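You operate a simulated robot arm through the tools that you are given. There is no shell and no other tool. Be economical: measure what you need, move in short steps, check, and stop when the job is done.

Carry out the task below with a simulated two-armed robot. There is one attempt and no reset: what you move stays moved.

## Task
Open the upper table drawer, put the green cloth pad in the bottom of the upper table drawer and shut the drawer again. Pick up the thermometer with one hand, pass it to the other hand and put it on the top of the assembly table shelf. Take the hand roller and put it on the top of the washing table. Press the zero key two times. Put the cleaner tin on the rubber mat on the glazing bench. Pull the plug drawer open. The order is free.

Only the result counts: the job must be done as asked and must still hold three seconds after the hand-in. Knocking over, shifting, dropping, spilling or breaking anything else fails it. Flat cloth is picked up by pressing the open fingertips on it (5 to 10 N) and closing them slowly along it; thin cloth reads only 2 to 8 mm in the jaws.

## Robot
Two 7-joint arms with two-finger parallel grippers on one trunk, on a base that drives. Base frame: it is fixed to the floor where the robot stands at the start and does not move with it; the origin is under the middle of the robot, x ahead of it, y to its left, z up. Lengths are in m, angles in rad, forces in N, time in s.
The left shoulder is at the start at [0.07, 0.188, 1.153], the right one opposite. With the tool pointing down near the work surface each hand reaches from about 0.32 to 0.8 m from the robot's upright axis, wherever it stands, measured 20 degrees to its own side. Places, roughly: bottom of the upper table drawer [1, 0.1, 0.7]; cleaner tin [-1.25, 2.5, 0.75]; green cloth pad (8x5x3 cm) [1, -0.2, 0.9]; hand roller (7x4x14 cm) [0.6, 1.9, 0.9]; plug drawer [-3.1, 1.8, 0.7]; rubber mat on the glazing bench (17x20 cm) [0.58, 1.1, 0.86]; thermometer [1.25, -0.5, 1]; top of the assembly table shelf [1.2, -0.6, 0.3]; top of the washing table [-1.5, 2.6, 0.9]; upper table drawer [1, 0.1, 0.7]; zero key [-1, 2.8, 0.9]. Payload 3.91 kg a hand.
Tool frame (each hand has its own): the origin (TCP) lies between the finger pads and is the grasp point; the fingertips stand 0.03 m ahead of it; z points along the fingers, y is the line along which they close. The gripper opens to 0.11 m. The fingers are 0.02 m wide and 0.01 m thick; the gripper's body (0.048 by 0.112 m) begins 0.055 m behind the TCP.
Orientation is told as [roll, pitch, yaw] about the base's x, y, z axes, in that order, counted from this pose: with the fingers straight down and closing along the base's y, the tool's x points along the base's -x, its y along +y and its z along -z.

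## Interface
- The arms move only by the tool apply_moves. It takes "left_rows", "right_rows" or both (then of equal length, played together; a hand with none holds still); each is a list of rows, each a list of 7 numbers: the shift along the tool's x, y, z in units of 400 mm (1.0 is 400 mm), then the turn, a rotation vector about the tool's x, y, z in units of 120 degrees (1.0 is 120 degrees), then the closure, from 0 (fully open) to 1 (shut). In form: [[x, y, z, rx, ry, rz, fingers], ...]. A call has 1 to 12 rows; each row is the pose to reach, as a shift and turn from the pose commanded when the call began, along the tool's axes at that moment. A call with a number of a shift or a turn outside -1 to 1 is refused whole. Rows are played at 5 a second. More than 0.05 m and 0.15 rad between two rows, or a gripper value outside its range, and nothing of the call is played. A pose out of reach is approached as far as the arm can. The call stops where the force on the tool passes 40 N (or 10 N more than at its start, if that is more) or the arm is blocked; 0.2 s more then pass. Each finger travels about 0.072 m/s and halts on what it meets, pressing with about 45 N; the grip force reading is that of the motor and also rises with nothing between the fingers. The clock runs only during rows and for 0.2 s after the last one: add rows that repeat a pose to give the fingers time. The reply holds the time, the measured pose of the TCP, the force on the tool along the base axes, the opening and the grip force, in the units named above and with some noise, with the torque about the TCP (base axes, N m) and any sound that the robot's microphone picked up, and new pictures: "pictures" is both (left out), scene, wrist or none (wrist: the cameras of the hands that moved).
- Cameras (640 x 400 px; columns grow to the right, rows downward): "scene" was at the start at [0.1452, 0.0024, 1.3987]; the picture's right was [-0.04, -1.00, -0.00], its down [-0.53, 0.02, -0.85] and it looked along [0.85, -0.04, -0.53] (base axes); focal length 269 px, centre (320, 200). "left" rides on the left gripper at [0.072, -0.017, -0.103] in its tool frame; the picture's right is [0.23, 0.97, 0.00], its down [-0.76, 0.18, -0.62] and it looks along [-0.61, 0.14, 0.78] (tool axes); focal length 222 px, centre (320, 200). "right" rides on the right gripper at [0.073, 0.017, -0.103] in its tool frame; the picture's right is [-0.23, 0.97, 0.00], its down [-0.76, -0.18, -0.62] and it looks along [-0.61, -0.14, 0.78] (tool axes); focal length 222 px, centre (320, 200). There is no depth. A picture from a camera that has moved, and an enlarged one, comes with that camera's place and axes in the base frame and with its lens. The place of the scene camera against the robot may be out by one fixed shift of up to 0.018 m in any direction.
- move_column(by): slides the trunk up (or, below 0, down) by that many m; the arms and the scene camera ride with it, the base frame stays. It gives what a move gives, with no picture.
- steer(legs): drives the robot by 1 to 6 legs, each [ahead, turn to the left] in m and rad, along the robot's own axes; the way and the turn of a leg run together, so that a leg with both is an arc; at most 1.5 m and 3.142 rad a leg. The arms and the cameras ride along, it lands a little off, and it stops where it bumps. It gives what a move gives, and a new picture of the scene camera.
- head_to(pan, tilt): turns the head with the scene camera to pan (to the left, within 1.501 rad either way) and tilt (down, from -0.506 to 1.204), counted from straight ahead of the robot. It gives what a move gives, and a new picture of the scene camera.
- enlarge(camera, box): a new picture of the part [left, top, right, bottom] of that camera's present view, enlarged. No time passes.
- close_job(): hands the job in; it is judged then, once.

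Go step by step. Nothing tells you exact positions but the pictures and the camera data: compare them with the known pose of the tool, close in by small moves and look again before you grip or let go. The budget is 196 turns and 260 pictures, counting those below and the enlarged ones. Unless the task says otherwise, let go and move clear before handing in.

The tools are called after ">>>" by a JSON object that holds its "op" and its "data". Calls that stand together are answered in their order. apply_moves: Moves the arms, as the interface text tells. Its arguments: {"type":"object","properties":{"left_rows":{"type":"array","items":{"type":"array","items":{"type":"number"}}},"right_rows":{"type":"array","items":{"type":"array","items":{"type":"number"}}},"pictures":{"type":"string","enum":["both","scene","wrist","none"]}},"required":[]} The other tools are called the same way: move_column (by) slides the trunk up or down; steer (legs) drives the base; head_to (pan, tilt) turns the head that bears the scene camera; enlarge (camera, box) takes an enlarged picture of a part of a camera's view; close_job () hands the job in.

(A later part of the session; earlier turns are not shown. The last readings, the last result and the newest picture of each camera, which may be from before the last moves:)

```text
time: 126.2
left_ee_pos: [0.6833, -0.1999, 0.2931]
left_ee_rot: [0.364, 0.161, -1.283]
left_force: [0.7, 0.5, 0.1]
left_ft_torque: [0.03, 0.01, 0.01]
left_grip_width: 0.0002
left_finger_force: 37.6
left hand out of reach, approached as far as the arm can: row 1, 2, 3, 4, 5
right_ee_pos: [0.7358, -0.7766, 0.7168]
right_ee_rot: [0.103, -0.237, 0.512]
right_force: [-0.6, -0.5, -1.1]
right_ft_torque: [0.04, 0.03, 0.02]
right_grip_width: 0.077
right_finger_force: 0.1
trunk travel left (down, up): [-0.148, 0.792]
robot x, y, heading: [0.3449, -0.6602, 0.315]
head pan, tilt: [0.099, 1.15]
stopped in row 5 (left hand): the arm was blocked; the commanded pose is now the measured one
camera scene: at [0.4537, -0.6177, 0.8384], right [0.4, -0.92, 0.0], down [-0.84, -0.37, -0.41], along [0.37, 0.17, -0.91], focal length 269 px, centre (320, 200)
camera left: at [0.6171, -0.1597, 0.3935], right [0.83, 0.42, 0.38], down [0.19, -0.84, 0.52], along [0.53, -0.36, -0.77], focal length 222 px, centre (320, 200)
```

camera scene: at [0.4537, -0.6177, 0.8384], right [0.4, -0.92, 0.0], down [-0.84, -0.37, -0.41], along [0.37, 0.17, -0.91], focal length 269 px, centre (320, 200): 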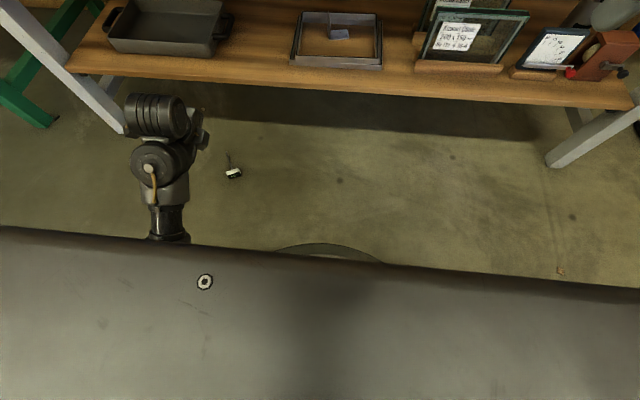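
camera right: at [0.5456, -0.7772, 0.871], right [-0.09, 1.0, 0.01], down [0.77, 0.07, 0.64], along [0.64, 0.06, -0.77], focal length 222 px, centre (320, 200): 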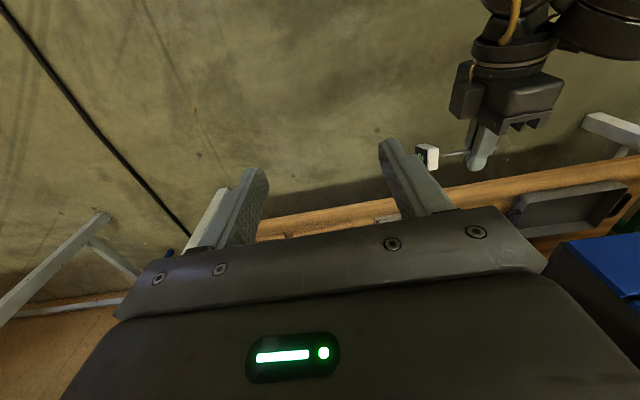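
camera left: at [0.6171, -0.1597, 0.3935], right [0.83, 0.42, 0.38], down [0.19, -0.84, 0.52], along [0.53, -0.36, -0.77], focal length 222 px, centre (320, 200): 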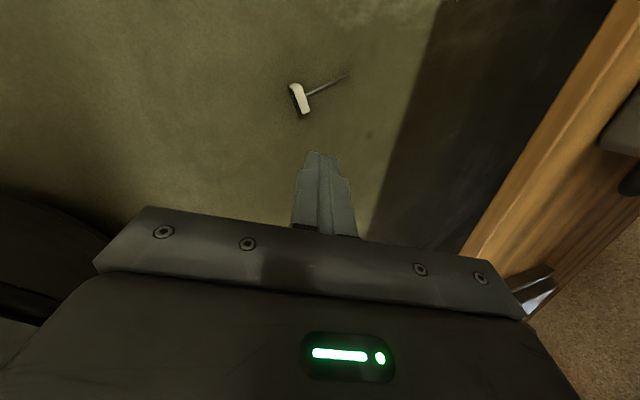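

The thermometer's head is at (0.750, -0.163) on the floor, with the stem pointing at 45°. I'll turn the left hand straight down over it, jaws across the head.

>>> {"op": "apply_moves", "data": {"left_rows": [[0, 0.01, 0.0, 0.0145, -0.02, 0.061, 0.8], [0.003, 0.03, 0.02, 0.029, -0.04, 0.1225, 0.6], [0.006, 0.05, 0.04, 0.0436, -0.06, 0.184, 0.4], [0.01, 0.067, 0.06, 0.058, -0.08, 0.245, 0.2], [0.013, 0.085, 0.08, 0.0727, -0.1, 0.306, 0.1], [0.017, 0.1, 0.1, 0.087, -0.12, 0.3675, 0], [0.021, 0.117, 0.12, 0.1018, -0.14, 0.429, 0], [0.0245, 0.134, 0.14, 0.1163, -0.1595, 0.49, 0]]}}

```text
time: 128.2
left_ee_pos: [0.6779, -0.1661, 0.1948]
left_ee_rot: [-0.059, 0.053, -2.293]
left_force: [0.2, 0.4, -0.9]
left_ft_torque: [-0.02, 0.02, 0.01]
left_grip_width: 0.1098
left_finger_force: 0.1
left hand out of reach, approached as far as the arm can: row 1, 2, 3, 4, 5, 6, 7, 8
right_ee_pos: [0.7342, -0.7765, 0.7172]
right_ee_rot: [0.106, -0.237, 0.511]
right_force: [1.6, -0.1, 0.3]
right_ft_torque: [0.01, -0.03, 0.01]
right_grip_width: 0.0768
right_finger_force: 0.0
trunk travel left (down, up): [-0.148, 0.792]
robot x, y, heading: [0.35, -0.6605, 0.312]
head pan, tilt: [0.099, 1.15]
stopped in row 8 (left hand): the arm was blocked; the commanded pose is now the measured one
camera scene: at [0.4535, -0.6168, 0.839], right [0.4, -0.92, 0.0], down [-0.84, -0.37, -0.41], along [0.37, 0.16, -0.91], focal length 269 px, centre (320, 200)
camera left: at [0.7138, -0.1083, 0.3015], right [0.88, -0.47, -0.05], down [-0.36, -0.74, 0.57], along [-0.3, -0.48, -0.82], focal length 222 px, centre (320, 200)
```

scene: 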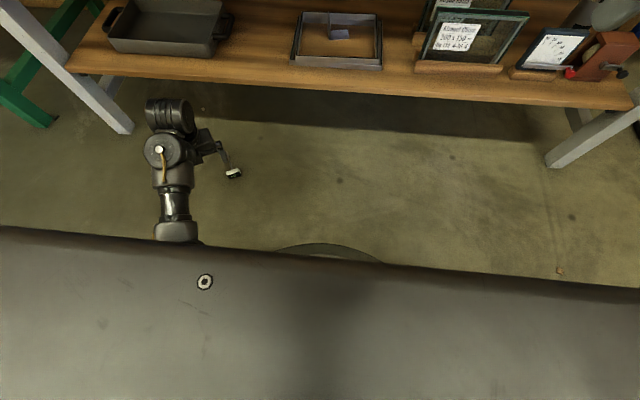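
left: 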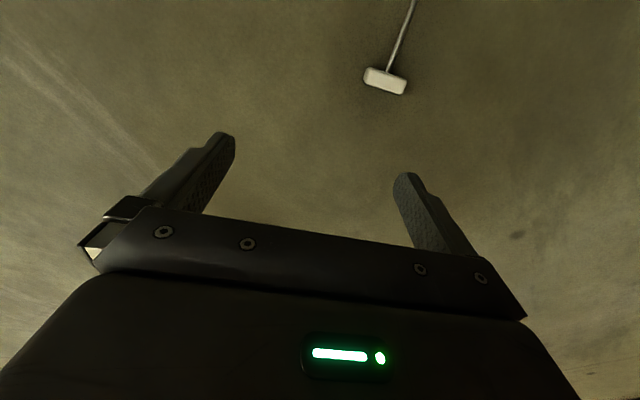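

Nearly vertical already. I'll shift over the head, about 5 cm in each tool axis.

>>> {"op": "apply_moves", "data": {"left_rows": [[0.045, 0.045, 0, 0, 0, 0, 0], [0.09, 0.09, 0, 0, 0, 0, 0], [0.131, 0.13, 0, 0, 0, 0, 0]]}}

```text
time: 129.1
left_ee_pos: [0.7521, -0.163, 0.1931]
left_ee_rot: [-0.057, 0.049, -2.294]
left_force: [0.0, 0.2, 0.1]
left_ft_torque: [0.0, 0.02, 0.01]
left_grip_width: 0.1102
left_finger_force: 0.1
right_ee_pos: [0.7355, -0.7753, 0.7175]
right_ee_rot: [0.102, -0.237, 0.513]
right_force: [-0.5, -0.3, 0.4]
right_ft_torque: [0.01, 0.01, 0.01]
right_grip_width: 0.0766
right_finger_force: 0.0
trunk travel left (down, up): [-0.148, 0.792]
robot x, y, heading: [0.346, -0.6645, 0.314]
head pan, tilt: [0.099, 1.15]
camera scene: at [0.4533, -0.6161, 0.8385], right [0.4, -0.92, 0.0], down [-0.84, -0.37, -0.41], along [0.37, 0.16, -0.91], focal length 269 px, centre (320, 200)
camera left: at [0.7875, -0.1044, 0.2995], right [0.88, -0.47, -0.04], down [-0.36, -0.74, 0.57], along [-0.3, -0.49, -0.82], focal length 222 px, centre (320, 200)
```

scene: 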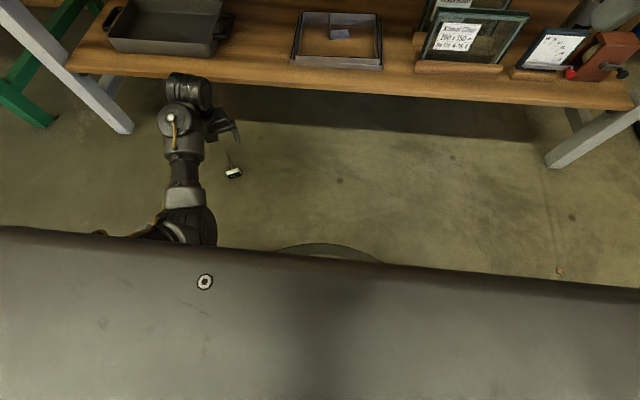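
left: 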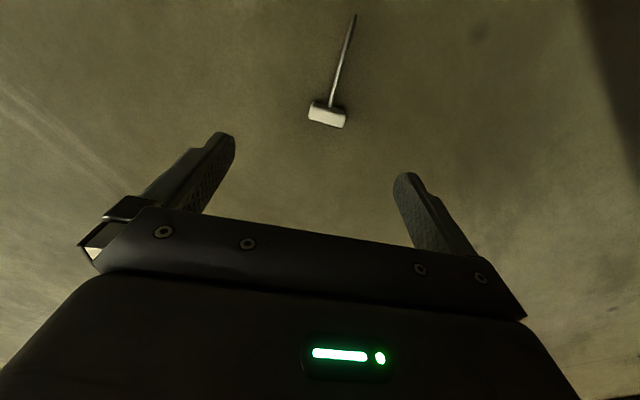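

Directly above. I'll lower with the trunk.

>>> {"op": "move_column", "data": {"by": -0.125}}

>>> {"op": "enlarge", "data": {"camera": "left", "box": [0, 0, 640, 400]}}

```text
time: 130.6
left_ee_pos: [0.7512, -0.1622, 0.0671]
left_ee_rot: [-0.058, 0.053, -2.293]
left_force: [-0.2, 0.3, 0.2]
left_ft_torque: [0.0, 0.0, 0.01]
left_grip_width: 0.1102
left_finger_force: 0.0
right_ee_pos: [0.7355, -0.7749, 0.5926]
right_ee_rot: [0.103, -0.237, 0.512]
right_force: [0.4, 0.6, -0.8]
right_ft_torque: [-0.01, 0.02, 0.0]
right_grip_width: 0.077
right_finger_force: 0.0
trunk travel left (down, up): [-0.023, 0.917]
robot x, y, heading: [0.347, -0.6634, 0.315]
head pan, tilt: [0.099, 1.15]
```

```text
1.00 times, centred on (320, 200) of left (not enlarged: the box is as wide or as high as the picture)
camera zoom: at [0.7873, -0.1042, 0.1748], right [0.88, -0.47, -0.04], down [-0.36, -0.74, 0.57], along [-0.3, -0.49, -0.82], focal length 222 px, centre (320, 200)
```

zoom: 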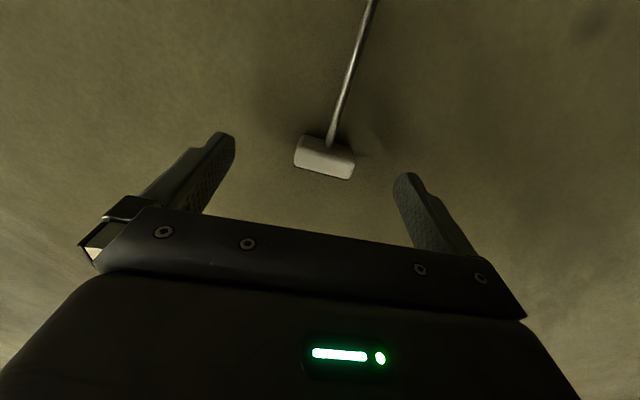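

Centred. I'll go down 30 mm and close.

>>> {"op": "apply_moves", "data": {"left_rows": [[-0.002, 0.002, 0.037, 0, 0, 0, 0], [-0.004, 0.0045, 0.073, 0, 0, 0, 0.1], [-0.004, 0.0045, 0.073, 0, 0, 0, 0.3], [-0.004, 0.0045, 0.073, 0, 0, 0, 0.45], [-0.004, 0.0045, 0.073, 0, 0, 0, 0.6], [-0.004, 0.0045, 0.073, 0, 0, 0, 0.75], [-0.004, 0.0045, 0.073, 0, 0, 0, 0.85], [-0.004, 0.0045, 0.073, 0, 0, 0, 0.9]]}}

```text
time: 132.4
left_ee_pos: [0.7494, -0.161, 0.0381]
left_ee_rot: [-0.058, 0.051, -2.294]
left_force: [0.7, 0.0, 0.0]
left_ft_torque: [0.01, 0.01, 0.01]
left_grip_width: 0.0423
left_finger_force: 45.6
right_ee_pos: [0.735, -0.7746, 0.5934]
right_ee_rot: [0.103, -0.235, 0.514]
right_force: [-0.1, 1.0, -0.4]
right_ft_torque: [0.03, -0.01, 0.0]
right_grip_width: 0.0771
right_finger_force: 0.0
trunk travel left (down, up): [-0.023, 0.917]
robot x, y, heading: [0.3473, -0.6604, 0.315]
head pan, tilt: [0.099, 1.15]
camera scene: at [0.4533, -0.6161, 0.7135], right [0.4, -0.92, 0.0], down [-0.84, -0.37, -0.41], along [0.37, 0.16, -0.91], focal length 269 px, centre (320, 200)
camera left: at [0.787, -0.1037, 0.1457], right [0.88, -0.47, -0.04], down [-0.36, -0.74, 0.57], along [-0.3, -0.49, -0.82], focal length 222 px, centre (320, 200)
```

scene: 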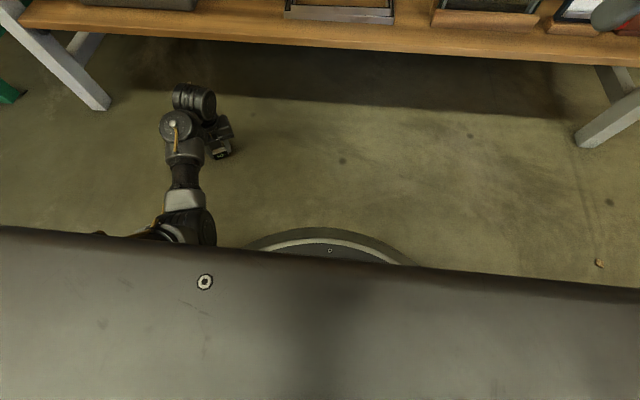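
left: 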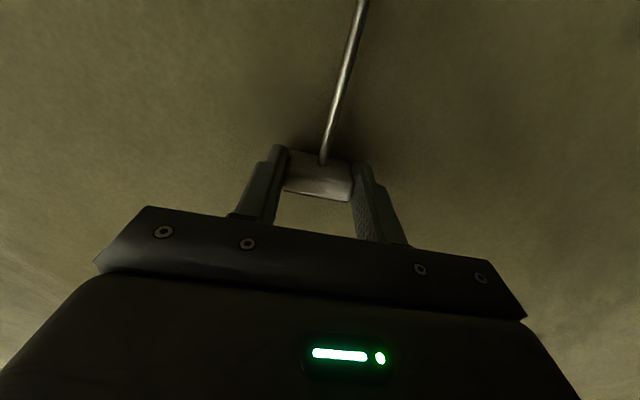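

Gripped again, at 42 mm. I'll raise the trunk and pull the left hand closer, then go for the wider gap between the frame and the glass stand, well away from the drawers.

>>> {"op": "move_column", "data": {"by": 0.4}}

>>> {"op": "apply_moves", "data": {"left_rows": [[-0.05, -0.05, 0, 0, 0, 0, 0.9], [-0.1, -0.1, 0, 0, 0, 0, 0.9], [-0.16, -0.13, 0, 0, 0, 0, 0.9], [-0.22, -0.15, 0, 0, 0, 0, 0.9], [-0.28, -0.16, 0, 0, 0, 0, 0.9]], "pictures": "none"}}

>>> {"op": "head_to", "data": {"pan": -0.3, "tilt": 0.6}}

```text
time: 136.2
left_ee_pos: [0.7515, -0.1618, 0.4386]
left_ee_rot: [-0.057, 0.053, -2.293]
left_force: [-0.1, -0.5, -1.2]
left_ft_torque: [0.03, 0.01, -0.02]
left_grip_width: 0.0426
left_finger_force: 45.4
right_ee_pos: [0.736, -0.7746, 0.9926]
right_ee_rot: [0.103, -0.237, 0.514]
right_force: [-0.2, -0.2, -1.0]
right_ft_torque: [0.01, -0.01, -0.01]
right_grip_width: 0.0769
right_finger_force: 0.1
trunk travel left (down, up): [-0.423, 0.517]
robot x, y, heading: [0.3451, -0.6576, 0.318]
head pan, tilt: [0.099, 1.15]
```

```text
time: 137.4
left_ee_pos: [0.6288, -0.2046, 0.436]
left_ee_rot: [-0.057, 0.053, -2.291]
left_force: [-0.7, 0.5, -0.6]
left_ft_torque: [0.02, -0.02, -0.03]
left_grip_width: 0.0424
left_finger_force: 45.2
right_ee_pos: [0.7349, -0.7756, 0.9928]
right_ee_rot: [0.103, -0.238, 0.513]
right_force: [-0.6, 0.1, -0.1]
right_ft_torque: [-0.01, -0.01, -0.04]
right_grip_width: 0.0769
right_finger_force: 0.1
trunk travel left (down, up): [-0.423, 0.517]
robot x, y, heading: [0.3473, -0.6626, 0.318]
head pan, tilt: [0.099, 1.15]
```

```text
time: 138.4
left_ee_pos: [0.6297, -0.2034, 0.4369]
left_ee_rot: [-0.058, 0.051, -2.294]
left_force: [-0.5, 0.3, -0.7]
left_ft_torque: [0.01, 0.01, 0.02]
left_grip_width: 0.0426
left_finger_force: 45.1
right_ee_pos: [0.7347, -0.7746, 0.9936]
right_ee_rot: [0.103, -0.237, 0.514]
right_force: [-0.3, 0.0, -0.2]
right_ft_torque: [0.0, 0.02, 0.03]
right_grip_width: 0.0769
right_finger_force: 0.1
trunk travel left (down, up): [-0.423, 0.517]
robot x, y, heading: [0.3453, -0.6611, 0.316]
head pan, tilt: [-0.3, 0.6]
camera scene: at [0.4871, -0.6387, 1.1552], right [0.01, -1.0, 0.0], down [-0.57, -0.01, -0.82], along [0.82, 0.01, -0.57], focal length 269 px, centre (320, 200)
```

scene: 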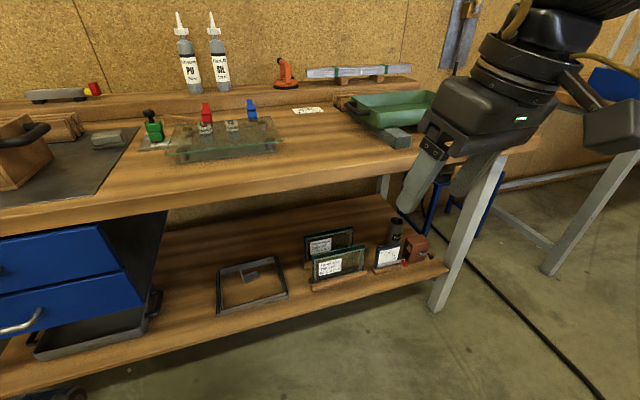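

The gap between frame and glass stand is about 9 cm wide at v≈-0.87, with a 5.5 cm free strip in front of it. I'll drive so the stem points straight into the gap.

>>> {"op": "steer", "data": {"legs": [[0, -1.257], [0.195, 0], [0, 0.767]]}}

>>> {"op": "head_to", "data": {"pan": 0.45, "tilt": 0.8}}

```text
time: 139.3
left_ee_pos: [0.6445, -0.2148, 0.4376]
left_ee_rot: [-0.061, 0.052, -2.335]
left_force: [-0.2, 0.3, 0.3]
left_ft_torque: [-0.03, -0.02, 0.02]
left_grip_width: 0.0427
left_finger_force: 45.1
right_ee_pos: [0.7148, -0.7578, 1.0021]
right_ee_rot: [0.221, -0.277, 0.628]
right_force: [-0.7, 0.2, 0.3]
right_ft_torque: [-0.02, 0.01, -0.02]
right_grip_width: 0.077
right_finger_force: 0.1
trunk travel left (down, up): [-0.423, 0.517]
robot x, y, heading: [0.3471, -0.6618, 0.276]
head pan, tilt: [-0.3, 0.6]
stopped in leg 1: the robot was blocked; the commanded pose is now the measured one
camera scene: at [0.4874, -0.6445, 1.1553], right [-0.03, -1.0, 0.0], down [-0.56, 0.01, -0.83], along [0.82, -0.02, -0.56], focal length 269 px, centre (320, 200)
```

scene: 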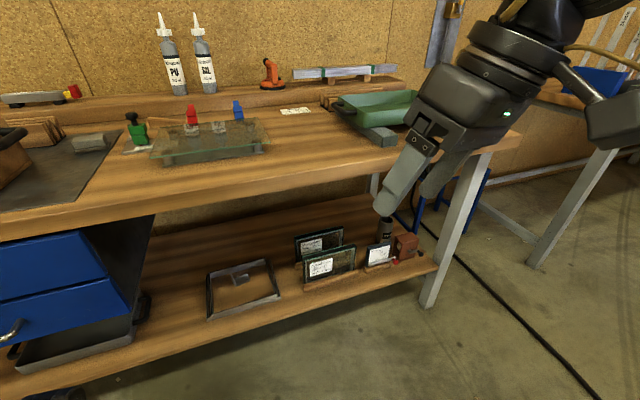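

```text
time: 140.4
left_ee_pos: [0.6458, -0.2144, 0.4357]
left_ee_rot: [-0.06, 0.052, -2.334]
left_force: [-0.2, 0.2, 0.1]
left_ft_torque: [0.02, 0.01, 0.0]
left_grip_width: 0.0425
left_finger_force: 45.5
right_ee_pos: [0.715, -0.7574, 1.0024]
right_ee_rot: [0.217, -0.278, 0.628]
right_force: [0.3, -0.6, 0.4]
right_ft_torque: [0.05, 0.01, 0.01]
right_grip_width: 0.077
right_finger_force: 0.1
trunk travel left (down, up): [-0.423, 0.517]
robot x, y, heading: [0.3438, -0.6609, 0.276]
head pan, tilt: [0.45, 0.799]
camera scene: at [0.4596, -0.5885, 1.1384], right [0.66, -0.75, 0.0], down [-0.54, -0.47, -0.7], along [0.52, 0.46, -0.72], focal length 269 px, centre (320, 200)
```

scene: 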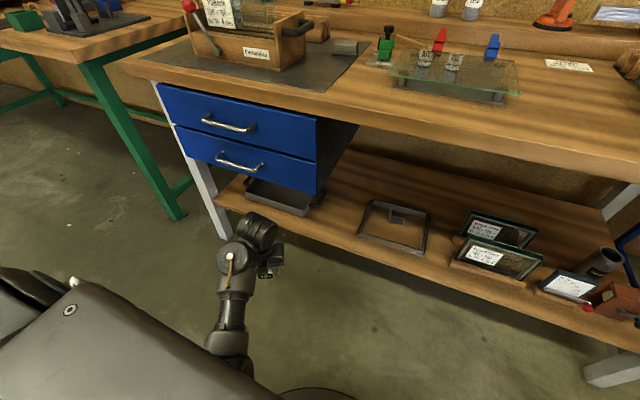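

The right arm's elbow is pressing on something at the right. I'll look there.

>>> {"op": "head_to", "data": {"pan": -1.3, "tilt": 0.6}}

```text
time: 142.2
left_ee_pos: [0.6455, -0.2159, 0.4364]
left_ee_rot: [-0.061, 0.052, -2.333]
left_force: [-0.3, 0.3, -0.7]
left_ft_torque: [-0.04, 0.01, -0.02]
left_grip_width: 0.0428
left_finger_force: 45.1
right_ee_pos: [0.7152, -0.7573, 1.0024]
right_ee_rot: [0.219, -0.278, 0.63]
right_force: [0.1, 0.7, -0.8]
right_ft_torque: [-0.02, -0.05, 0.02]
right_grip_width: 0.077
right_finger_force: 0.0
trunk travel left (down, up): [-0.423, 0.517]
robot x, y, heading: [0.3468, -0.6587, 0.277]
head pan, tilt: [-1.3, 0.6]
camera scene: at [0.4451, -0.7175, 1.1552], right [-0.85, -0.52, 0.0], down [-0.29, 0.48, -0.82], along [0.43, -0.71, -0.57], focal length 269 px, centre (320, 200)
```

scene: 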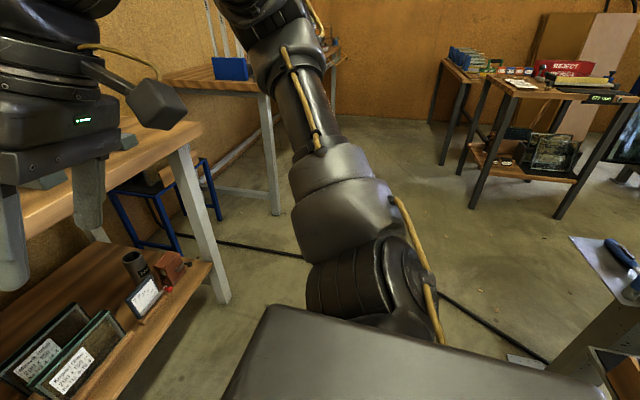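

Nothing is visible touching it, so the right arm has probably been pushed into an awkward folded posture. I'll move it to a relaxed pose farther out in front.

>>> {"op": "apply_moves", "data": {"right_rows": [[-0.069, -0.059, 0.007, 0.025, 0.023, 0.036, 0.3], [-0.137, -0.117, 0.014, 0.05, 0.045, 0.072, 0.3], [-0.206, -0.176, 0.02, 0.075, 0.068, 0.108, 0.3], [-0.274, -0.234, 0.028, 0.1, 0.09, 0.144, 0.3], [-0.343, -0.293, 0.035, 0.126, 0.113, 0.18, 0.3]], "pictures": "scene"}}

```text
time: 143.4
left_ee_pos: [0.6465, -0.214, 0.4348]
left_ee_rot: [-0.059, 0.05, -2.333]
left_force: [0.1, 0.1, -0.6]
left_ft_torque: [0.01, 0.01, 0.0]
left_grip_width: 0.0425
left_finger_force: 44.5
right_ee_pos: [0.897, -0.7628, 1.0028]
right_ee_rot: [-0.004, 0.001, 0.278]
right_force: [0.5, 0.5, -0.1]
right_ft_torque: [-0.02, 0.0, -0.04]
right_grip_width: 0.077
right_finger_force: 0.2
trunk travel left (down, up): [-0.423, 0.517]
robot x, y, heading: [0.3481, -0.6623, 0.274]
head pan, tilt: [-1.3, 0.6]
camera scene: at [0.4458, -0.7158, 1.1552], right [-0.85, -0.52, 0.0], down [-0.29, 0.48, -0.83], along [0.43, -0.71, -0.56], focal length 269 px, centre (320, 200)
```

scene: 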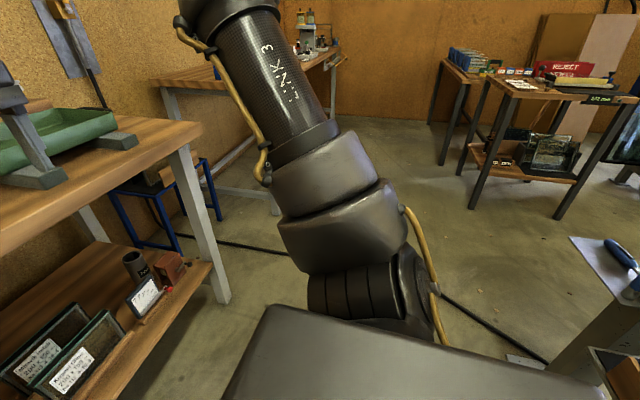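

Relaxed, and the robot stands level. I'll retry the drive.

>>> {"op": "steer", "data": {"legs": [[0, -1.22], [0.195, 0], [0, 0.77]]}}

>>> {"op": "head_to", "data": {"pan": 0.45, "tilt": 0.8}}

```text
time: 150.1
left_ee_pos: [0.926, -0.5482, 0.4362]
left_ee_rot: [-0.06, 0.052, -2.785]
left_force: [-0.7, 0.1, -0.6]
left_ft_torque: [-0.01, 0.01, 0.03]
left_grip_width: 0.0426
left_finger_force: 44.8
right_ee_pos: [0.9123, -1.1507, 1.0035]
right_ee_rot: [-0.002, 0.001, -0.168]
right_force: [-0.3, -0.2, 0.1]
right_ft_torque: [-0.01, 0.01, 0.0]
right_grip_width: 0.0768
right_finger_force: 0.0
trunk travel left (down, up): [-0.423, 0.517]
robot x, y, heading: [0.4602, -0.8208, -0.173]
head pan, tilt: [-1.3, 0.6]
camera scene: at [0.5236, -0.9102, 1.1553], right [-1.0, -0.09, 0.0], down [-0.05, 0.56, -0.83], along [0.08, -0.82, -0.56], focal length 269 px, centre (320, 200)
```

scene: 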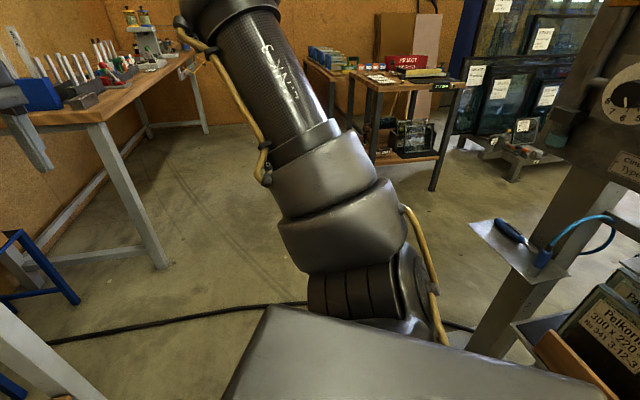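

```text
time: 151.8
left_ee_pos: [0.9257, -0.5492, 0.4365]
left_ee_rot: [-0.062, 0.052, -2.783]
left_force: [1.0, -0.8, -0.2]
left_ft_torque: [0.01, -0.03, 0.02]
left_grip_width: 0.0427
left_finger_force: 44.6
right_ee_pos: [0.9112, -1.1516, 1.003]
right_ee_rot: [0.001, 0.001, -0.169]
right_force: [0.7, -0.3, -0.4]
right_ft_torque: [-0.02, -0.03, -0.02]
right_grip_width: 0.0769
right_finger_force: 0.0
trunk travel left (down, up): [-0.423, 0.517]
robot x, y, heading: [0.4606, -0.8196, -0.179]
head pan, tilt: [0.45, 0.799]
camera scene: at [0.5927, -0.8008, 1.1384], right [0.27, -0.96, 0.0], down [-0.69, -0.19, -0.7], along [0.67, 0.19, -0.72], focal length 269 px, centre (320, 200)
```

scene: 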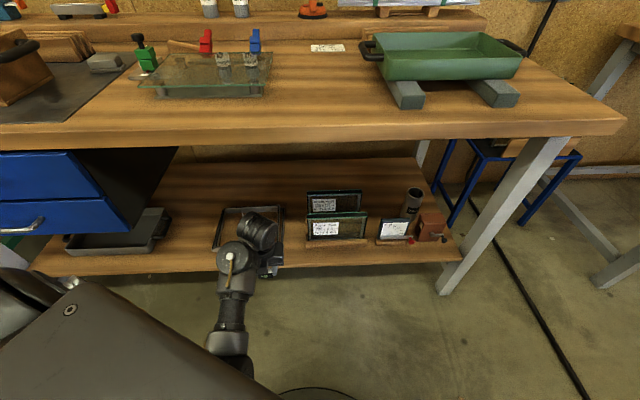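

Well placed. I'll move the left hand out over the strip in front of the gap.

>>> {"op": "apply_moves", "data": {"left_rows": [[0.075, 0.046, 0, 0, 0, 0, 0.9], [0.15, 0.091, 0, 0, 0, 0, 0.9], [0.225, 0.137, 0, 0, 0, 0, 0.9], [0.301, 0.1825, 0, 0, 0, 0, 0.9]]}}

>>> {"op": "enlarge", "data": {"camera": "scene", "box": [160, 150, 400, 300]}}

```text
time: 152.8
left_ee_pos: [1.065, -0.5758, 0.4361]
left_ee_rot: [-0.061, 0.05, -2.783]
left_force: [0.1, 0.5, -0.3]
left_ft_torque: [0.04, 0.0, -0.01]
left_grip_width: 0.0426
left_finger_force: 45.0
right_ee_pos: [0.9118, -1.1511, 1.0015]
right_ee_rot: [-0.001, 0.002, -0.169]
right_force: [0.6, 0.5, -0.1]
right_ft_torque: [-0.01, -0.01, 0.0]
right_grip_width: 0.0768
right_finger_force: 0.1
trunk travel left (down, up): [-0.423, 0.517]
robot x, y, heading: [0.4597, -0.8196, -0.173]
head pan, tilt: [0.45, 0.799]
camera scene: at [0.593, -0.8008, 1.1383], right [0.27, -0.96, 0.0], down [-0.69, -0.19, -0.7], along [0.67, 0.19, -0.72], focal length 269 px, centre (320, 200)
camera left: at [1.1234, -0.5408, 0.5436], right [0.56, -0.83, -0.05], down [-0.67, -0.48, 0.57], along [-0.5, -0.29, -0.82], focal length 222 px, centre (320, 200)
```

scene: 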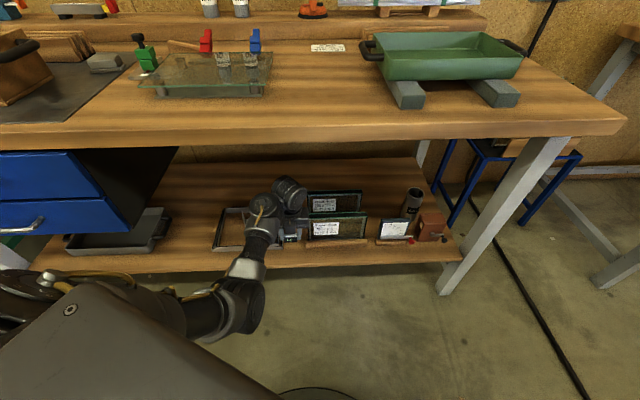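
left: 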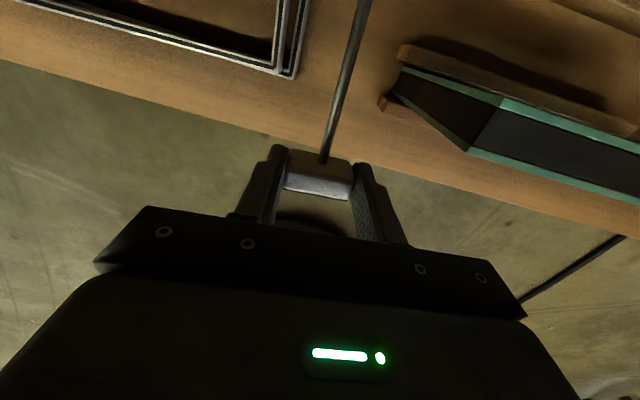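

```text
2.67 times, centred on (280, 225) of scene
camera zoom: at [0.593, -0.8008, 1.1383], right [0.27, -0.96, 0.0], down [-0.69, -0.19, -0.7], along [0.67, 0.19, -0.72], focal length 718 px, centre (427, 133)
```

zoom: 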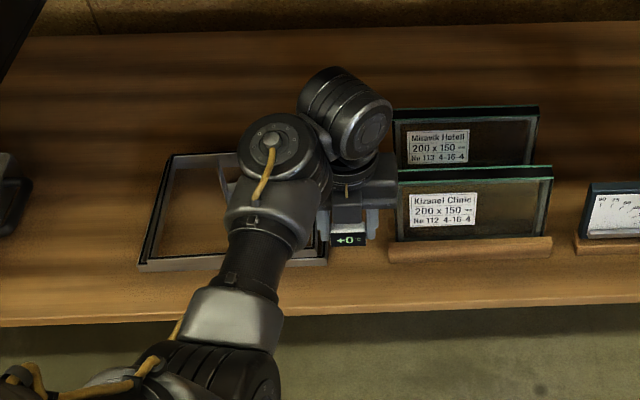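

The wrist view confirms it: edge at u 0.807, head at 0.838, frame corner and stand corner both beyond 0.87. I'll lower with the trunk.

>>> {"op": "move_column", "data": {"by": -0.09}}

>>> {"op": "enlarge", "data": {"camera": "left", "box": [0, 0, 640, 400]}}

```text
time: 154.1
left_ee_pos: [1.0631, -0.5753, 0.3467]
left_ee_rot: [-0.059, 0.052, -2.783]
left_force: [0.0, 0.2, -0.8]
left_ft_torque: [-0.01, -0.02, 0.01]
left_grip_width: 0.0426
left_finger_force: 45.5
right_ee_pos: [0.9126, -1.1512, 0.9122]
right_ee_rot: [0.001, 0.001, -0.168]
right_force: [0.6, -0.1, 0.1]
right_ft_torque: [-0.03, -0.03, -0.03]
right_grip_width: 0.0768
right_finger_force: 0.0
trunk travel left (down, up): [-0.333, 0.607]
robot x, y, heading: [0.4565, -0.8205, -0.177]
head pan, tilt: [0.45, 0.799]
```

```text
1.00 times, centred on (320, 200) of left (not enlarged: the box is as wide or as high as the picture)
camera zoom: at [1.1231, -0.5409, 0.4545], right [0.56, -0.83, -0.05], down [-0.67, -0.48, 0.57], along [-0.5, -0.29, -0.82], focal length 222 px, centre (320, 200)
```

zoom: 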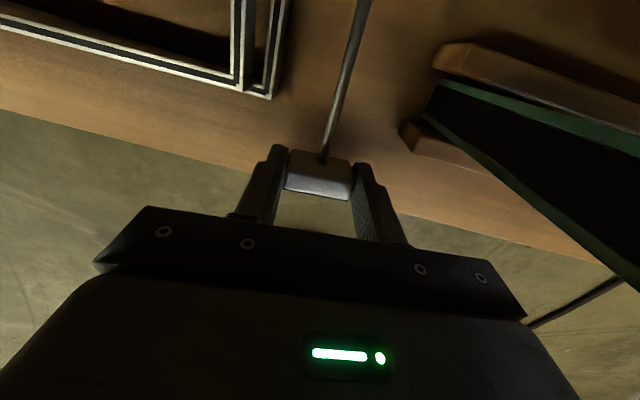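

>>> {"op": "apply_moves", "data": {"left_rows": [[0, 0, 0.01, 0, 0, 0, 0.9], [0, 0, 0.018, 0, 0, 0, 0.9], [0, 0, 0.026, 0, 0, 0, 0.9]], "pictures": "none"}}

```text
time: 154.9
left_ee_pos: [1.065, -0.5747, 0.339]
left_ee_rot: [-0.059, 0.054, -2.783]
left_force: [-2.2, -1.9, 9.6]
left_ft_torque: [-0.22, 0.01, -0.06]
left_grip_width: 0.0424
left_finger_force: 44.3
right_ee_pos: [0.9117, -1.1505, 0.9142]
right_ee_rot: [0.0, 0.0, -0.168]
right_force: [-0.6, -0.2, 0.7]
right_ft_torque: [-0.03, 0.0, 0.04]
right_grip_width: 0.077
right_finger_force: 0.0
trunk travel left (down, up): [-0.333, 0.607]
robot x, y, heading: [0.4611, -0.8208, -0.176]
head pan, tilt: [0.45, 0.799]
```

Touching the shelf with 10 N. I'll open slowly and rise straight up.

>>> {"op": "apply_moves", "data": {"left_rows": [[0, 0, -0.003, 0, 0, 0, 0.6], [0, 0, -0.003, 0, 0, 0, 0.5], [0, 0, -0.003, 0, 0, 0, 0.45], [0, 0, -0.003, 0, 0, 0, 0.45], [0, 0, -0.05, 0, 0, 0, 0.45], [0, 0, -0.11, 0, 0, 0, 0.45], [0, 0, -0.18, 0, 0, 0, 0.45]]}}

>>> {"op": "enlarge", "data": {"camera": "scene", "box": [160, 150, 400, 300]}}

```text
time: 156.5
left_ee_pos: [1.0614, -0.5789, 0.408]
left_ee_rot: [-0.061, 0.05, -2.785]
left_force: [-0.6, -0.8, 0.7]
left_ft_torque: [0.01, -0.03, 0.01]
left_grip_width: 0.0603
left_finger_force: 0.2
right_ee_pos: [0.9113, -1.1519, 0.9125]
right_ee_rot: [0.001, 0.0, -0.171]
right_force: [0.1, 0.1, -0.2]
right_ft_torque: [-0.03, 0.01, -0.01]
right_grip_width: 0.0769
right_finger_force: 0.0
trunk travel left (down, up): [-0.333, 0.607]
robot x, y, heading: [0.4579, -0.8173, -0.174]
head pan, tilt: [0.45, 0.799]
camera scene: at [0.5924, -0.8004, 1.0484], right [0.27, -0.96, 0.0], down [-0.69, -0.19, -0.7], along [0.67, 0.19, -0.72], focal length 269 px, centre (320, 200)
camera left: at [1.121, -0.545, 0.5155], right [0.56, -0.83, -0.05], down [-0.67, -0.48, 0.57], along [-0.5, -0.29, -0.82], focal length 222 px, centre (320, 200)
```

scene: 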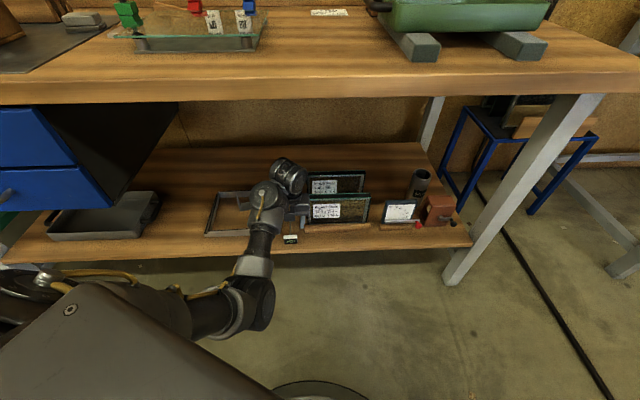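
left: 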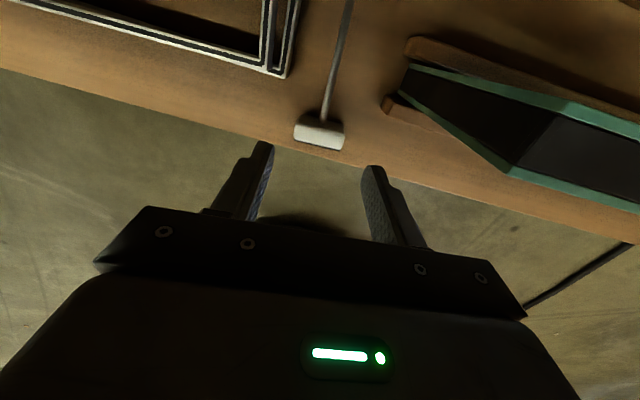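

```text
2.67 times, centred on (280, 225) of scene
camera zoom: at [0.5924, -0.8004, 1.0484], right [0.27, -0.96, 0.0], down [-0.69, -0.19, -0.7], along [0.67, 0.19, -0.72], focal length 718 px, centre (427, 133)
```

zoom: 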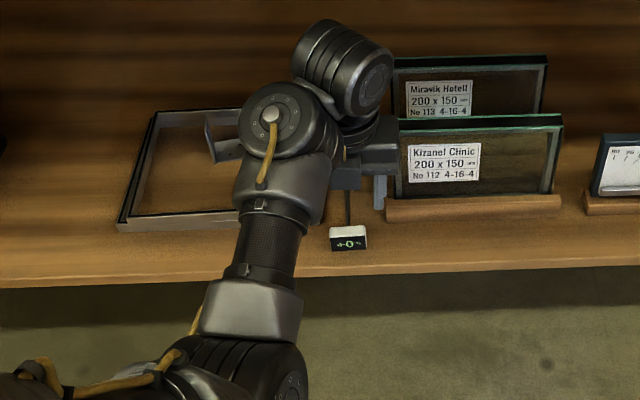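

The thermometer lies securely on the shelf top. I'll withdraw the left hand.

>>> {"op": "apply_moves", "data": {"left_rows": [[-0.03, 0, -0.06, 0, 0, 0, 0.45], [-0.13, 0, -0.06, 0, 0, 0, 0.45], [-0.25, 0, -0.06, 0, 0, 0, 0.45], [-0.37, 0, -0.06, 0, 0, 0, 0.45], [-0.48, -0.03, -0.06, 0, 0, 0, 0.45]], "pictures": "scene"}}

```text
time: 157.7
left_ee_pos: [0.8677, -0.6098, 0.3617]
left_ee_rot: [-0.055, 0.058, -2.784]
left_force: [0.0, -0.9, 0.4]
left_ft_torque: [-0.01, -0.04, -0.02]
left_grip_width: 0.0604
left_finger_force: 0.0
left hand out of reach, approached as far as the arm can: row 1, 2, 3, 4, 5
right_ee_pos: [0.908, -1.1504, 0.916]
right_ee_rot: [0.001, -0.005, -0.17]
right_force: [-0.6, 0.0, 1.1]
right_ft_torque: [0.0, -0.08, 0.01]
right_grip_width: 0.077
right_finger_force: 0.1
trunk travel left (down, up): [-0.333, 0.607]
robot x, y, heading: [0.459, -0.8204, -0.172]
head pan, tilt: [0.45, 0.799]
camera scene: at [0.5889, -0.7997, 1.049], right [0.27, -0.96, 0.0], down [-0.69, -0.2, -0.7], along [0.67, 0.19, -0.71], focal length 269 px, centre (320, 200)
```

scene: 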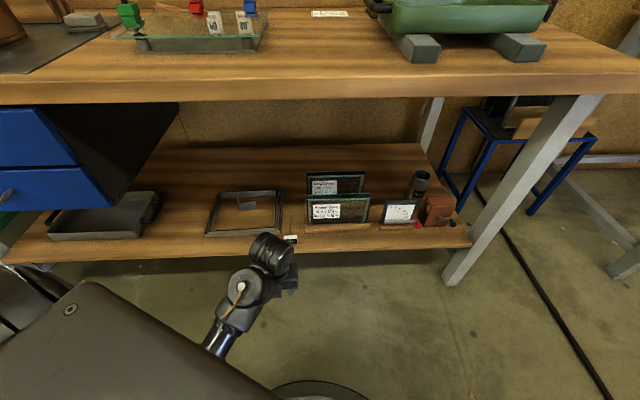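

Clear. I'll back off a little and raise the trunk.

>>> {"op": "steer", "data": {"legs": [[-0.12, 0]]}}

>>> {"op": "move_column", "data": {"by": 0.35}}

```text
time: 158.9
left_ee_pos: [0.7493, -0.5887, 0.3597]
left_ee_rot: [-0.06, 0.052, -2.785]
left_force: [-0.5, 1.1, -0.6]
left_ft_torque: [0.01, -0.03, -0.05]
left_grip_width: 0.0607
left_finger_force: 0.0
right_ee_pos: [0.7939, -1.1296, 0.9132]
right_ee_rot: [0.001, 0.001, -0.17]
right_force: [0.2, 0.8, 0.7]
right_ft_torque: [0.01, -0.03, -0.02]
right_grip_width: 0.0772
right_finger_force: 0.1
trunk travel left (down, up): [-0.333, 0.607]
robot x, y, heading: [0.3425, -0.7968, -0.177]
head pan, tilt: [0.45, 0.799]
camera scene: at [0.4732, -0.7794, 1.0485], right [0.27, -0.96, 0.0], down [-0.69, -0.19, -0.7], along [0.67, 0.19, -0.72], focal length 269 px, centre (320, 200)
```

scene: 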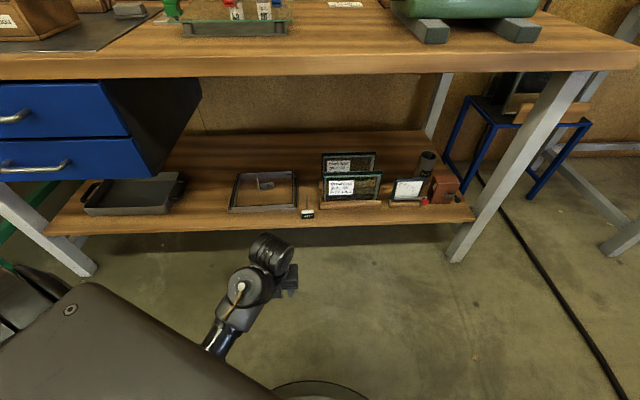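

```text
time: 162.3
left_ee_pos: [0.7491, -0.5884, 0.7094]
left_ee_rot: [-0.06, 0.052, -2.783]
left_force: [0.3, 0.0, 0.2]
left_ft_torque: [0.0, 0.01, -0.03]
left_grip_width: 0.0605
left_finger_force: 0.1
right_ee_pos: [0.7928, -1.129, 1.2633]
right_ee_rot: [-0.002, -0.001, -0.171]
right_force: [0.8, -0.2, -0.5]
right_ft_torque: [0.02, -0.03, -0.02]
right_grip_width: 0.0771
right_finger_force: 0.0
trunk travel left (down, up): [-0.683, 0.257]
robot x, y, heading: [0.343, -0.8011, -0.178]
head pan, tilt: [0.45, 0.799]
```

Now I'll lift the left hand and unwind its wrist to the normal orientation, in two calls.

>>> {"op": "apply_moves", "data": {"left_rows": [[0, 0, -0.08, 0, 0, -0.068, 0.3], [0, 0, -0.16, 0, 0, -0.136, 0.2], [0, 0, -0.24, 0, 0, -0.205, 0.1], [0, 0, -0.32, 0, 0, -0.273, 0], [0.02, 0, -0.4, 0, 0, -0.341, 0], [0.04, 0, -0.48, 0, 0, -0.409, 0], [0.06, 0, -0.56, 0, 0, -0.477, 0], [0.08, 0, -0.64, 0, 0, -0.545, 0], [0.1, 0, -0.72, 0, 0, -0.614, 0], [0.12, 0, -0.8, 0, 0, -0.682, 0], [0.14, 0, -0.88, 0, 0, -0.75, 0]], "pictures": "none"}}

```text
time: 164.7
left_ee_pos: [0.7816, -0.5405, 0.7199]
left_ee_rot: [0.097, 0.075, -1.235]
left_force: [0.4, 0.4, 0.0]
left_ft_torque: [0.03, -0.01, 0.01]
left_grip_width: 0.1101
left_finger_force: 0.0
left hand out of reach, approached as far as the arm can: row 1, 2, 3, 4, 5, 6, 7, 8, 9, 10, 11
right_ee_pos: [0.7982, -1.1317, 1.2607]
right_ee_rot: [0.001, 0.005, -0.168]
right_force: [1.3, -0.2, 0.4]
right_ft_torque: [0.03, 0.08, -0.01]
right_grip_width: 0.0768
right_finger_force: 0.0
trunk travel left (down, up): [-0.683, 0.257]
robot x, y, heading: [0.34, -0.7997, -0.173]
head pan, tilt: [0.45, 0.799]
```

>>> {"op": "apply_moves", "data": {"left_rows": [[0, 0, -0.05, 0, 0, -0.063, 0], [0, 0, -0.12, 0, 0, -0.126, 0], [0, 0, -0.2, 0, 0, -0.19, 0], [0, 0, -0.28, 0, 0, -0.253, 0], [0, 0, -0.36, 0, 0, -0.316, 0], [0, 0, -0.45, 0, 0, -0.38, 0], [0, 0, -0.55, 0, 0, -0.443, 0], [0, 0, -0.65, 0, 0, -0.506, 0], [0, 0, -0.75, 0, 0, -0.506, 0], [0, 0, -0.85, 0, 0, -0.506, 0]], "pictures": "scene"}}

```text
time: 165.7
left_ee_pos: [0.7236, -0.5298, 0.7276]
left_ee_rot: [0.126, 0.022, -0.832]
left_force: [21.5, 29.5, -11.3]
left_ft_torque: [-4.18, 1.91, -2.95]
left_grip_width: 0.1097
left_finger_force: 0.0
left hand out of reach, approached as far as the arm can: row 1, 2, 3, 4
right_ee_pos: [0.7934, -1.1292, 1.2635]
right_ee_rot: [-0.004, -0.001, -0.168]
right_force: [0.7, 0.4, -0.8]
right_ft_torque: [-0.01, 0.03, 0.06]
right_grip_width: 0.077
right_finger_force: 0.1
trunk travel left (down, up): [-0.683, 0.257]
robot x, y, heading: [0.3442, -0.7982, -0.174]
head pan, tilt: [0.45, 0.799]
stopped in row 4 (left hand): the force on the tool passed its limit at 146 N (the readings are from after the stop); the commanded pose is now the measured one
camera scene: at [0.4745, -0.7777, 1.3983], right [0.27, -0.96, 0.0], down [-0.69, -0.2, -0.7], along [0.67, 0.19, -0.72], focal length 269 px, centre (320, 200)
```

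scene: 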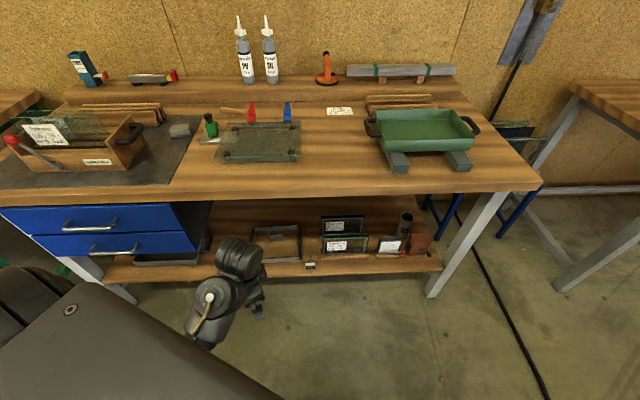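

The folded left arm is touching itself. I'll raise the trunk and drive to open floor, where I can straighten it freely.

>>> {"op": "move_column", "data": {"by": 0.2}}

>>> {"op": "steer", "data": {"legs": [[0, 2.2], [0.9, 0]]}}

>>> {"op": "head_to", "data": {"pan": 0, "tilt": 0.5}}

```text
time: 166.1
left_ee_pos: [0.7229, -0.531, 0.7351]
left_ee_rot: [0.128, 0.022, -0.836]
left_force: [11.9, 17.0, -6.2]
left_ft_torque: [-2.35, 1.08, -1.67]
left_grip_width: 0.1099
left_finger_force: 0.0
right_ee_pos: [0.7937, -1.1308, 1.2707]
right_ee_rot: [-0.002, 0.0, -0.17]
right_force: [-0.8, 0.6, 0.5]
right_ft_torque: [0.03, 0.02, 0.0]
right_grip_width: 0.0769
right_finger_force: 0.2
trunk travel left (down, up): [-0.69, 0.25]
robot x, y, heading: [0.3462, -0.8025, -0.174]
head pan, tilt: [0.45, 0.799]
stopped: the force on the tool passed its limit at 51 N (the readings are from after the stop); the commanded pose is now the measured one
```

```text
time: 168.9
left_ee_pos: [0.4051, -0.3352, 0.734]
left_ee_rot: [0.126, 0.02, -0.015]
left_force: [-2.3, 11.7, -4.1]
left_ft_torque: [-1.34, -0.59, -0.96]
left_grip_width: 0.1103
left_finger_force: 0.0
right_ee_pos: [0.8925, -0.69, 1.2697]
right_ee_rot: [-0.004, 0.002, 0.654]
right_force: [-0.6, -0.2, 0.2]
right_ft_torque: [0.02, 0.0, 0.0]
right_grip_width: 0.0768
right_finger_force: 0.0
trunk travel left (down, up): [-0.69, 0.25]
robot x, y, heading: [0.3435, -0.7997, 0.651]
head pan, tilt: [0.45, 0.799]
stopped in leg 1: the force on the tool passed its limit at 40 N (the readings are from after the stop); the commanded pose is now the measured one
camera scene: at [0.4228, -0.6882, 1.4053], right [0.89, -0.46, 0.0], down [-0.33, -0.64, -0.7], along [0.32, 0.62, -0.72], focal length 269 px, centre (320, 200)
```

scene: 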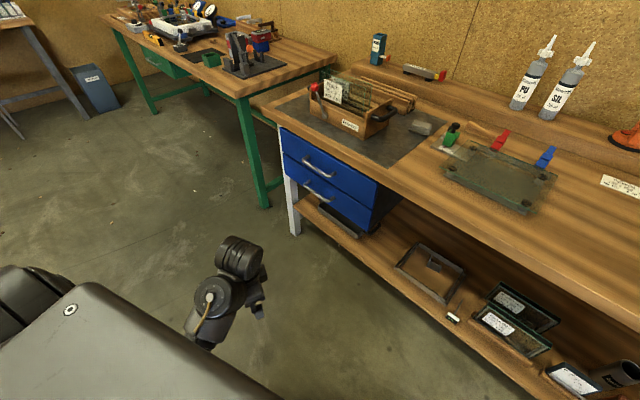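

```text
time: 169.8
left_ee_pos: [0.4049, -0.3373, 0.736]
left_ee_rot: [0.127, 0.021, -0.015]
left_force: [-3.5, 17.6, -6.5]
left_ft_torque: [-1.91, -0.95, -1.4]
left_grip_width: 0.1102
left_finger_force: 0.0
right_ee_pos: [0.8918, -0.6934, 1.2702]
right_ee_rot: [0.001, -0.002, 0.652]
right_force: [0.6, -0.8, 0.0]
right_ft_torque: [-0.04, -0.02, 0.0]
right_grip_width: 0.0772
right_finger_force: 0.1
trunk travel left (down, up): [-0.69, 0.25]
robot x, y, heading: [0.345, -0.8019, 0.643]
head pan, tilt: [0.0, 0.499]
camera scene: at [0.4601, -0.7081, 1.4314], right [0.6, -0.8, 0.0], down [-0.38, -0.29, -0.88], along [0.7, 0.53, -0.48], focal length 269 px, centre (320, 200)
```

scene: 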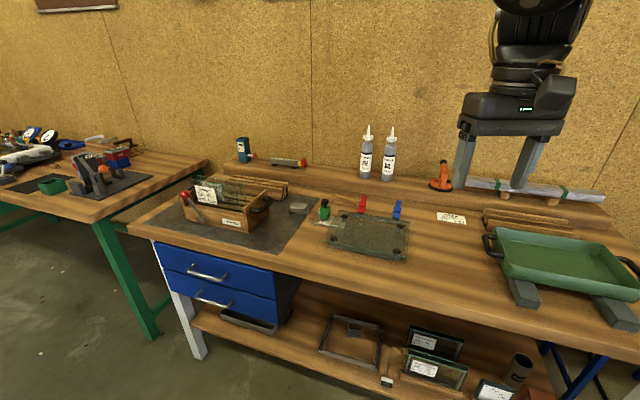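

The contact turns with the robot, so it's self-contact. I'll ease the left hand forward, left and down, away from its own arm.

>>> {"op": "apply_moves", "data": {"left_rows": [[-0.03, 0.06, 0.027, 0, 0, 0, 0], [-0.06, 0.12, 0.054, 0, 0, 0, 0], [-0.1, 0.18, 0.08, 0, 0, 0, 0], [-0.14, 0.25, 0.1, 0, 0, 0, 0]], "pictures": "none"}}

```text
time: 170.8
left_ee_pos: [0.4644, -0.2328, 0.7066]
left_ee_rot: [0.128, 0.024, -0.012]
left_force: [0.5, 0.4, -0.3]
left_ft_torque: [0.01, -0.01, 0.0]
left_grip_width: 0.11
left_finger_force: 0.0
right_ee_pos: [0.8934, -0.6917, 1.2703]
right_ee_rot: [-0.001, 0.004, 0.653]
right_force: [0.3, -0.3, 0.1]
right_ft_torque: [-0.02, 0.02, -0.05]
right_grip_width: 0.0769
right_finger_force: 0.1
trunk travel left (down, up): [-0.69, 0.25]
robot x, y, heading: [0.3382, -0.7943, 0.648]
head pan, tilt: [0.0, 0.499]
```

Free. Now I'll bring it to a normal raised pose in front of the robot.

>>> {"op": "apply_moves", "data": {"left_rows": [[-0.0475, -0.005, -0.099, 0.006, 0, -0.0315, 0], [-0.095, -0.01, -0.198, 0.012, 0, -0.063, 0], [-0.1425, -0.014, -0.297, 0.018, 0, -0.0945, 0], [-0.19, -0.019, -0.396, 0.024, 0, -0.126, 0], [-0.2375, -0.024, -0.495, 0.03, 0, -0.1575, 0], [-0.285, -0.0285, -0.594, 0.037, 0, -0.189, 0], [-0.3325, -0.033, -0.693, 0.043, 0, -0.22, 0], [-0.38, -0.038, -0.792, 0.049, 0, -0.252, 0], [-0.4275, -0.043, -0.891, 0.055, 0, -0.2835, 0], [-0.475, -0.0475, -0.99, 0.061, 0, -0.315, 0]], "pictures": "none"}}

```text
time: 171.4
left_ee_pos: [0.4816, -0.2462, 0.7426]
left_ee_rot: [0.12, 0.009, 0.043]
left_force: [-2.3, 18.3, -7.3]
left_ft_torque: [-1.95, -0.93, -1.4]
left_grip_width: 0.1097
left_finger_force: 0.2
left hand out of reach, approached as far as the arm can: row 2
right_ee_pos: [0.8922, -0.6933, 1.2703]
right_ee_rot: [0.0, 0.0, 0.651]
right_force: [-0.1, -0.2, 0.2]
right_ft_torque: [0.01, -0.04, -0.01]
right_grip_width: 0.0769
right_finger_force: 0.1
trunk travel left (down, up): [-0.69, 0.25]
robot x, y, heading: [0.3407, -0.8001, 0.646]
head pan, tilt: [0.0, 0.499]
stopped in row 2 (left hand): the force on the tool passed its limit at 157 N (the readings are from after the stop); the commanded pose is now the measured one
```

It touches itself again in this wrist branch. I'll unwind the way I came: back to x-left, up to horizontal, then to the default.

>>> {"op": "apply_moves", "data": {"left_rows": [[-0.03, 0.06, 0.027, 0, 0, 0, 0], [-0.06, 0.12, 0.054, 0, 0, 0.03, 0], [-0.1, 0.18, 0.08, 0, 0, 0.095, 0], [-0.14, 0.22, 0.08, 0, 0, 0.16, 0], [-0.16, 0.22, 0.06, 0, 0, 0.22, 0], [-0.18, 0.22, 0.04, 0, 0, 0.285, 0], [-0.2, 0.22, 0.02, 0, 0, 0.35, 0], [-0.2, 0.22, 0.0, 0, 0, 0.41, 0], [-0.2, 0.22, -0.02, 0, 0, 0.463, 0]], "pictures": "scene"}}

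```text
time: 173.4
left_ee_pos: [0.5572, -0.1585, 0.7592]
left_ee_rot: [0.058, 0.104, -0.923]
left_force: [-0.1, -0.2, 0.3]
left_ft_torque: [0.01, 0.01, 0.01]
left_grip_width: 0.11
left_finger_force: 0.1
right_ee_pos: [0.8937, -0.6928, 1.2691]
right_ee_rot: [0.0, 0.0, 0.65]
right_force: [0.4, -0.2, 0.5]
right_ft_torque: [0.01, 0.02, 0.01]
right_grip_width: 0.0768
right_finger_force: 0.1
trunk travel left (down, up): [-0.69, 0.25]
robot x, y, heading: [0.3402, -0.7995, 0.642]
head pan, tilt: [0.0, 0.499]
camera scene: at [0.4601, -0.7078, 1.4314], right [0.6, -0.8, 0.0], down [-0.38, -0.29, -0.88], along [0.7, 0.53, -0.48], focal length 269 px, centre (320, 200)
```

scene: 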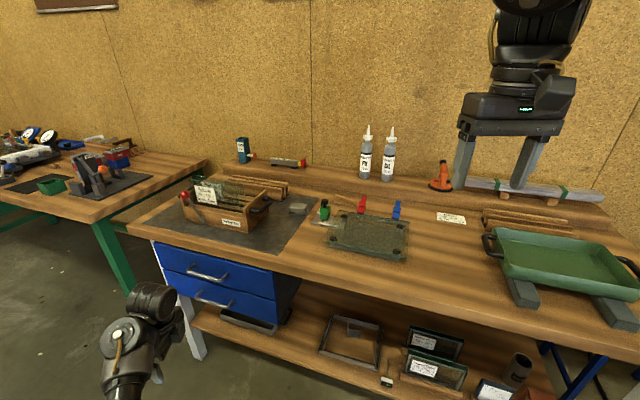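

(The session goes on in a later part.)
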